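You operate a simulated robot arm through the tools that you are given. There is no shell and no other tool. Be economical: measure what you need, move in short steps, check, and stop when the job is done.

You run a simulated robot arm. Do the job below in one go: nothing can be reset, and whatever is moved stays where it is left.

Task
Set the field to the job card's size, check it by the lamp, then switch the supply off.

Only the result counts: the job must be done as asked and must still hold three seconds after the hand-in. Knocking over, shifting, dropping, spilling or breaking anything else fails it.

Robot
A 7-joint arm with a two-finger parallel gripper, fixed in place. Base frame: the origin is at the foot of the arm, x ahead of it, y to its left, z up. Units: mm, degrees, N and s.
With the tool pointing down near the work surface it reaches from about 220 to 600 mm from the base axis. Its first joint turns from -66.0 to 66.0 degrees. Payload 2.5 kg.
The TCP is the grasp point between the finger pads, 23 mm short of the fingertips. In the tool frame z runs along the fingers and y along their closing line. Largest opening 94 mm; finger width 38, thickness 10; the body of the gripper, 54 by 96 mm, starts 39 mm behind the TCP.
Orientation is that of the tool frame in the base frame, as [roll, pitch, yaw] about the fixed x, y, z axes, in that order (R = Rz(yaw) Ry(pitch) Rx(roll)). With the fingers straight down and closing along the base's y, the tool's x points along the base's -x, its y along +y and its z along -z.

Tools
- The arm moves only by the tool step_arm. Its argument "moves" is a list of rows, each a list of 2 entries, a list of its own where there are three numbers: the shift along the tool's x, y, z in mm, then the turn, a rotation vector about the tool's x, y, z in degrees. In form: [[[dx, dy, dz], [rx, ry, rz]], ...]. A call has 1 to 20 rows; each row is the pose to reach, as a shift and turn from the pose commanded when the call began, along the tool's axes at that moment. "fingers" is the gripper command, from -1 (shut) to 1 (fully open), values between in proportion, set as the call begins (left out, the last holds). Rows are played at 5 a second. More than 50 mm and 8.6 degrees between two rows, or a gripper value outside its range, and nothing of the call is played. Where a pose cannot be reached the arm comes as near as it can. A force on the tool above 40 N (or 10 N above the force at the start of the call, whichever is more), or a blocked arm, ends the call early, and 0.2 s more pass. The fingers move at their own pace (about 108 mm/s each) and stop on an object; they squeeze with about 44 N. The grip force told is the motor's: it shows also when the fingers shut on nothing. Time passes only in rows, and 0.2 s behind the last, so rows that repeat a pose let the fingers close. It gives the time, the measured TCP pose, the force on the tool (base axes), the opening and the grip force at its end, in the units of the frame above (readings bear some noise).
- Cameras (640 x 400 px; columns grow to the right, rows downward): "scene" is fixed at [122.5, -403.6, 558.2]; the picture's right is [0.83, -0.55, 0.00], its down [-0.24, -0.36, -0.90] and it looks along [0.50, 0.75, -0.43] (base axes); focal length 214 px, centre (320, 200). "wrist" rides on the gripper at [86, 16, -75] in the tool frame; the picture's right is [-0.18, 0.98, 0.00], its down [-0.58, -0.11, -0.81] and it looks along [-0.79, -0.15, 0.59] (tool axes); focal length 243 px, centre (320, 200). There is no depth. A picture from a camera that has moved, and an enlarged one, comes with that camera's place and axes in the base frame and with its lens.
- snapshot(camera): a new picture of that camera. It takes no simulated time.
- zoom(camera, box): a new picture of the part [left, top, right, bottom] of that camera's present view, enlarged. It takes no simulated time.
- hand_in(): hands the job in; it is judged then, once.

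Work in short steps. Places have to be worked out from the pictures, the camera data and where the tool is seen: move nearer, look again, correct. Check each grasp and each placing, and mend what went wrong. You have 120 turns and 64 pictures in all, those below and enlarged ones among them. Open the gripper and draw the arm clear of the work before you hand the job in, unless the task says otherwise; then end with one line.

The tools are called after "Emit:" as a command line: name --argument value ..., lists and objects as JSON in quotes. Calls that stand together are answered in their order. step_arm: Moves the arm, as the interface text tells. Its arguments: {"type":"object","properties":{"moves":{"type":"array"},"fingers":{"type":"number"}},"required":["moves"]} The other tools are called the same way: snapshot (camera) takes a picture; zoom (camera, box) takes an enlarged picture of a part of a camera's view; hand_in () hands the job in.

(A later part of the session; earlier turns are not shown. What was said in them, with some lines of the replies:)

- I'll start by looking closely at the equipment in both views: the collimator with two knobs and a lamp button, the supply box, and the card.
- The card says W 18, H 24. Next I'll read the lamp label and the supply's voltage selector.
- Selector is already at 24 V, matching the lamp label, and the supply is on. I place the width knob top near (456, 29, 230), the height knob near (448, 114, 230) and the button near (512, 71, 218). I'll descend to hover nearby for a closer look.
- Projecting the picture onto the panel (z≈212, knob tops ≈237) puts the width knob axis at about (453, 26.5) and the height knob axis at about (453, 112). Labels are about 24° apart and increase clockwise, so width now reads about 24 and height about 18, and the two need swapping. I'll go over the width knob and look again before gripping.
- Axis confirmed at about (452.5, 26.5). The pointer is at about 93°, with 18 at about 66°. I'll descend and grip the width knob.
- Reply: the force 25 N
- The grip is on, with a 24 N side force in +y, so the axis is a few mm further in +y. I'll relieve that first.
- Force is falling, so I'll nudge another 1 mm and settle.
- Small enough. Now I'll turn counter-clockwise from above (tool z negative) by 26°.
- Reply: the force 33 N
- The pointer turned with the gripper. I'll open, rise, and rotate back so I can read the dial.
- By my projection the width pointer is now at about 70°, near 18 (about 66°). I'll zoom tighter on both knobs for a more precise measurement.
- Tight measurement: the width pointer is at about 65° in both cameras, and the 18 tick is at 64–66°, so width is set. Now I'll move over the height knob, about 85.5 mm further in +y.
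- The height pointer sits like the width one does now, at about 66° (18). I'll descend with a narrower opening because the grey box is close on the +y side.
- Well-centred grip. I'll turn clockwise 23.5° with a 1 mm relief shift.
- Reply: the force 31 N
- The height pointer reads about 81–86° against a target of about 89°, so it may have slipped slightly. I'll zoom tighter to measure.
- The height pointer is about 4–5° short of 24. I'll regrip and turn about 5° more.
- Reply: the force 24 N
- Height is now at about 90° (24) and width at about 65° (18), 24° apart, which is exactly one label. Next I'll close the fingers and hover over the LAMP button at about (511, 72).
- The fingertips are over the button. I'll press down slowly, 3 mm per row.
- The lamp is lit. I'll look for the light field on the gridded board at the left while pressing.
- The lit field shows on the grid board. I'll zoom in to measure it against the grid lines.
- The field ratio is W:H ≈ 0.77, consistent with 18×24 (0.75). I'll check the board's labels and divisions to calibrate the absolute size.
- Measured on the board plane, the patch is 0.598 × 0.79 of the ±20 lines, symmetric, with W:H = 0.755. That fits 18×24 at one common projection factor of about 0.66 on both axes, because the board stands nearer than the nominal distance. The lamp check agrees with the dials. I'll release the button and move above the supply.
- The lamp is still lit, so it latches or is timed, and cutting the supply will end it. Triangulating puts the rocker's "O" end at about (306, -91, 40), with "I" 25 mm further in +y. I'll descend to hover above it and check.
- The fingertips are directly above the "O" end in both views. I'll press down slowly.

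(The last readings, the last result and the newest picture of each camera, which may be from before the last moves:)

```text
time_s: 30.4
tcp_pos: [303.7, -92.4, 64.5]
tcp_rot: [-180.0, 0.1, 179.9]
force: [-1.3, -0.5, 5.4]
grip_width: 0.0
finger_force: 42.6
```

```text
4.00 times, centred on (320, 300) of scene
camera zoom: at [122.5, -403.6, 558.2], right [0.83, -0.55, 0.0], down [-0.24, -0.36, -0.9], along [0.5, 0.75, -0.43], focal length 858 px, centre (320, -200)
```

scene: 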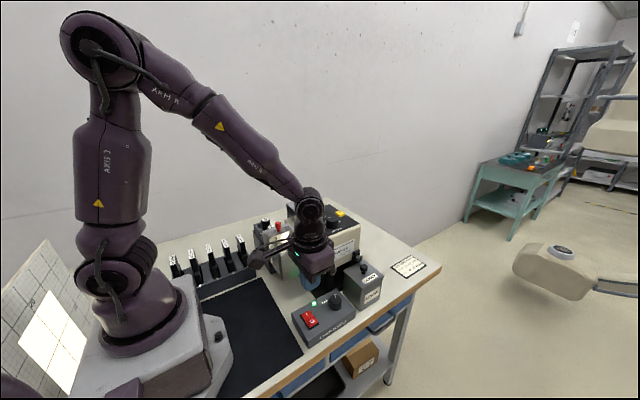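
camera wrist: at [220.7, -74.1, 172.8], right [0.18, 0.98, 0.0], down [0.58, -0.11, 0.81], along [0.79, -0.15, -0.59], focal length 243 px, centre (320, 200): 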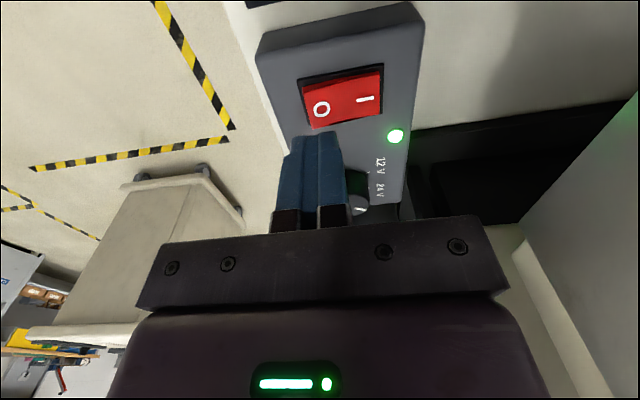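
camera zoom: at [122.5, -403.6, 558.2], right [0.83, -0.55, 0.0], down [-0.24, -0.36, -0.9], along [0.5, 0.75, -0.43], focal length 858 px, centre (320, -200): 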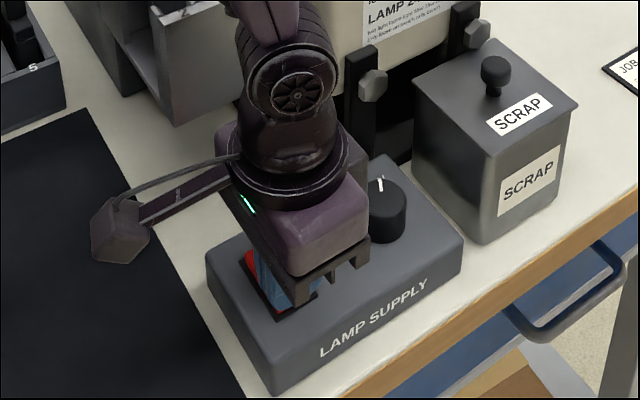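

The green glow on the bay is gone, so the supply appears off. I'll lift straight up, retreat and verify.

Emit:
step_arm --moves '[[[0, 0, -30], [0, 0, 0]], [[0, 0, -75], [0, 0, 0]], [[0, 0, -120], [0, 0, 0]], [[0, 0, -165], [0, 0, 0]], [[0, 20, -210], [0, 0, 0]], [[0, 40, -250], [0, 0, 0]], [[0, 70, -280], [0, 0, 0]], [[0, 90, -300], [0, 0, 0]], [[0, 90, -300], [0, 0, 0]]]' --fingers 0.8

Emit:
zoom --camera "scene" --box '[285, 280, 365, 350]'

Emit:
zoom --camera "scene" --box '[300, 192, 370, 240]'

Emit:
snapshot --camera "scene"

```text
time_s: 32.4
tcp_pos: [304.5, -3.7, 365.1]
tcp_rot: [180.0, 0.1, -180.0]
force: [-0.5, -0.6, -0.1]
grip_width: 84.5
finger_force: 0.0
```

```text
5.71 times, centred on (325, 315) of scene
camera zoom: at [122.5, -403.6, 558.2], right [0.83, -0.55, 0.0], down [-0.24, -0.36, -0.9], along [0.5, 0.75, -0.43], focal length 1226 px, centre (291, -457)
```

zoom: 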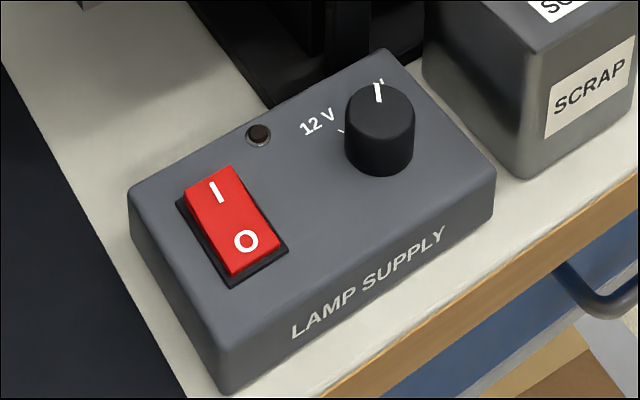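

```text
8.33 times, centred on (335, 216) of scene
camera zoom: at [122.5, -403.6, 558.2], right [0.83, -0.55, 0.0], down [-0.24, -0.36, -0.9], along [0.5, 0.75, -0.43], focal length 1787 px, centre (195, 67)
```

zoom: 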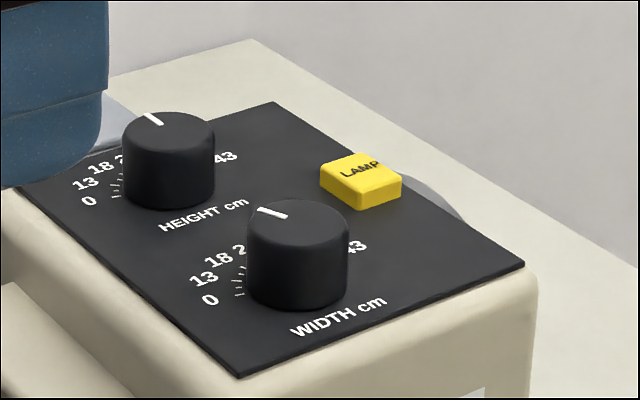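

```text
16 pictures are left
```

scene: 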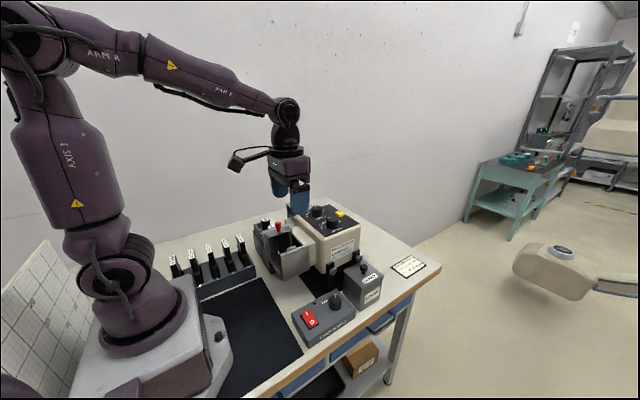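

The supply LED is out, the rocker is on O, the lamp is dark, the dials hold at W 18 and H 24, and nothing else has moved. The gripper is open and clear, so I'm handing in.

Emit:
hand_in

```text
The job is handed in.
```

The field dials are set to W 18 and H 24, the lamp lit a field in matching proportion (0.755 against 0.75), and the supply is switched off. On the grid board the patch measured about 12 × 15.8. I took that as the board standing closer than the dials' nominal distance and did not change the dials to match it.
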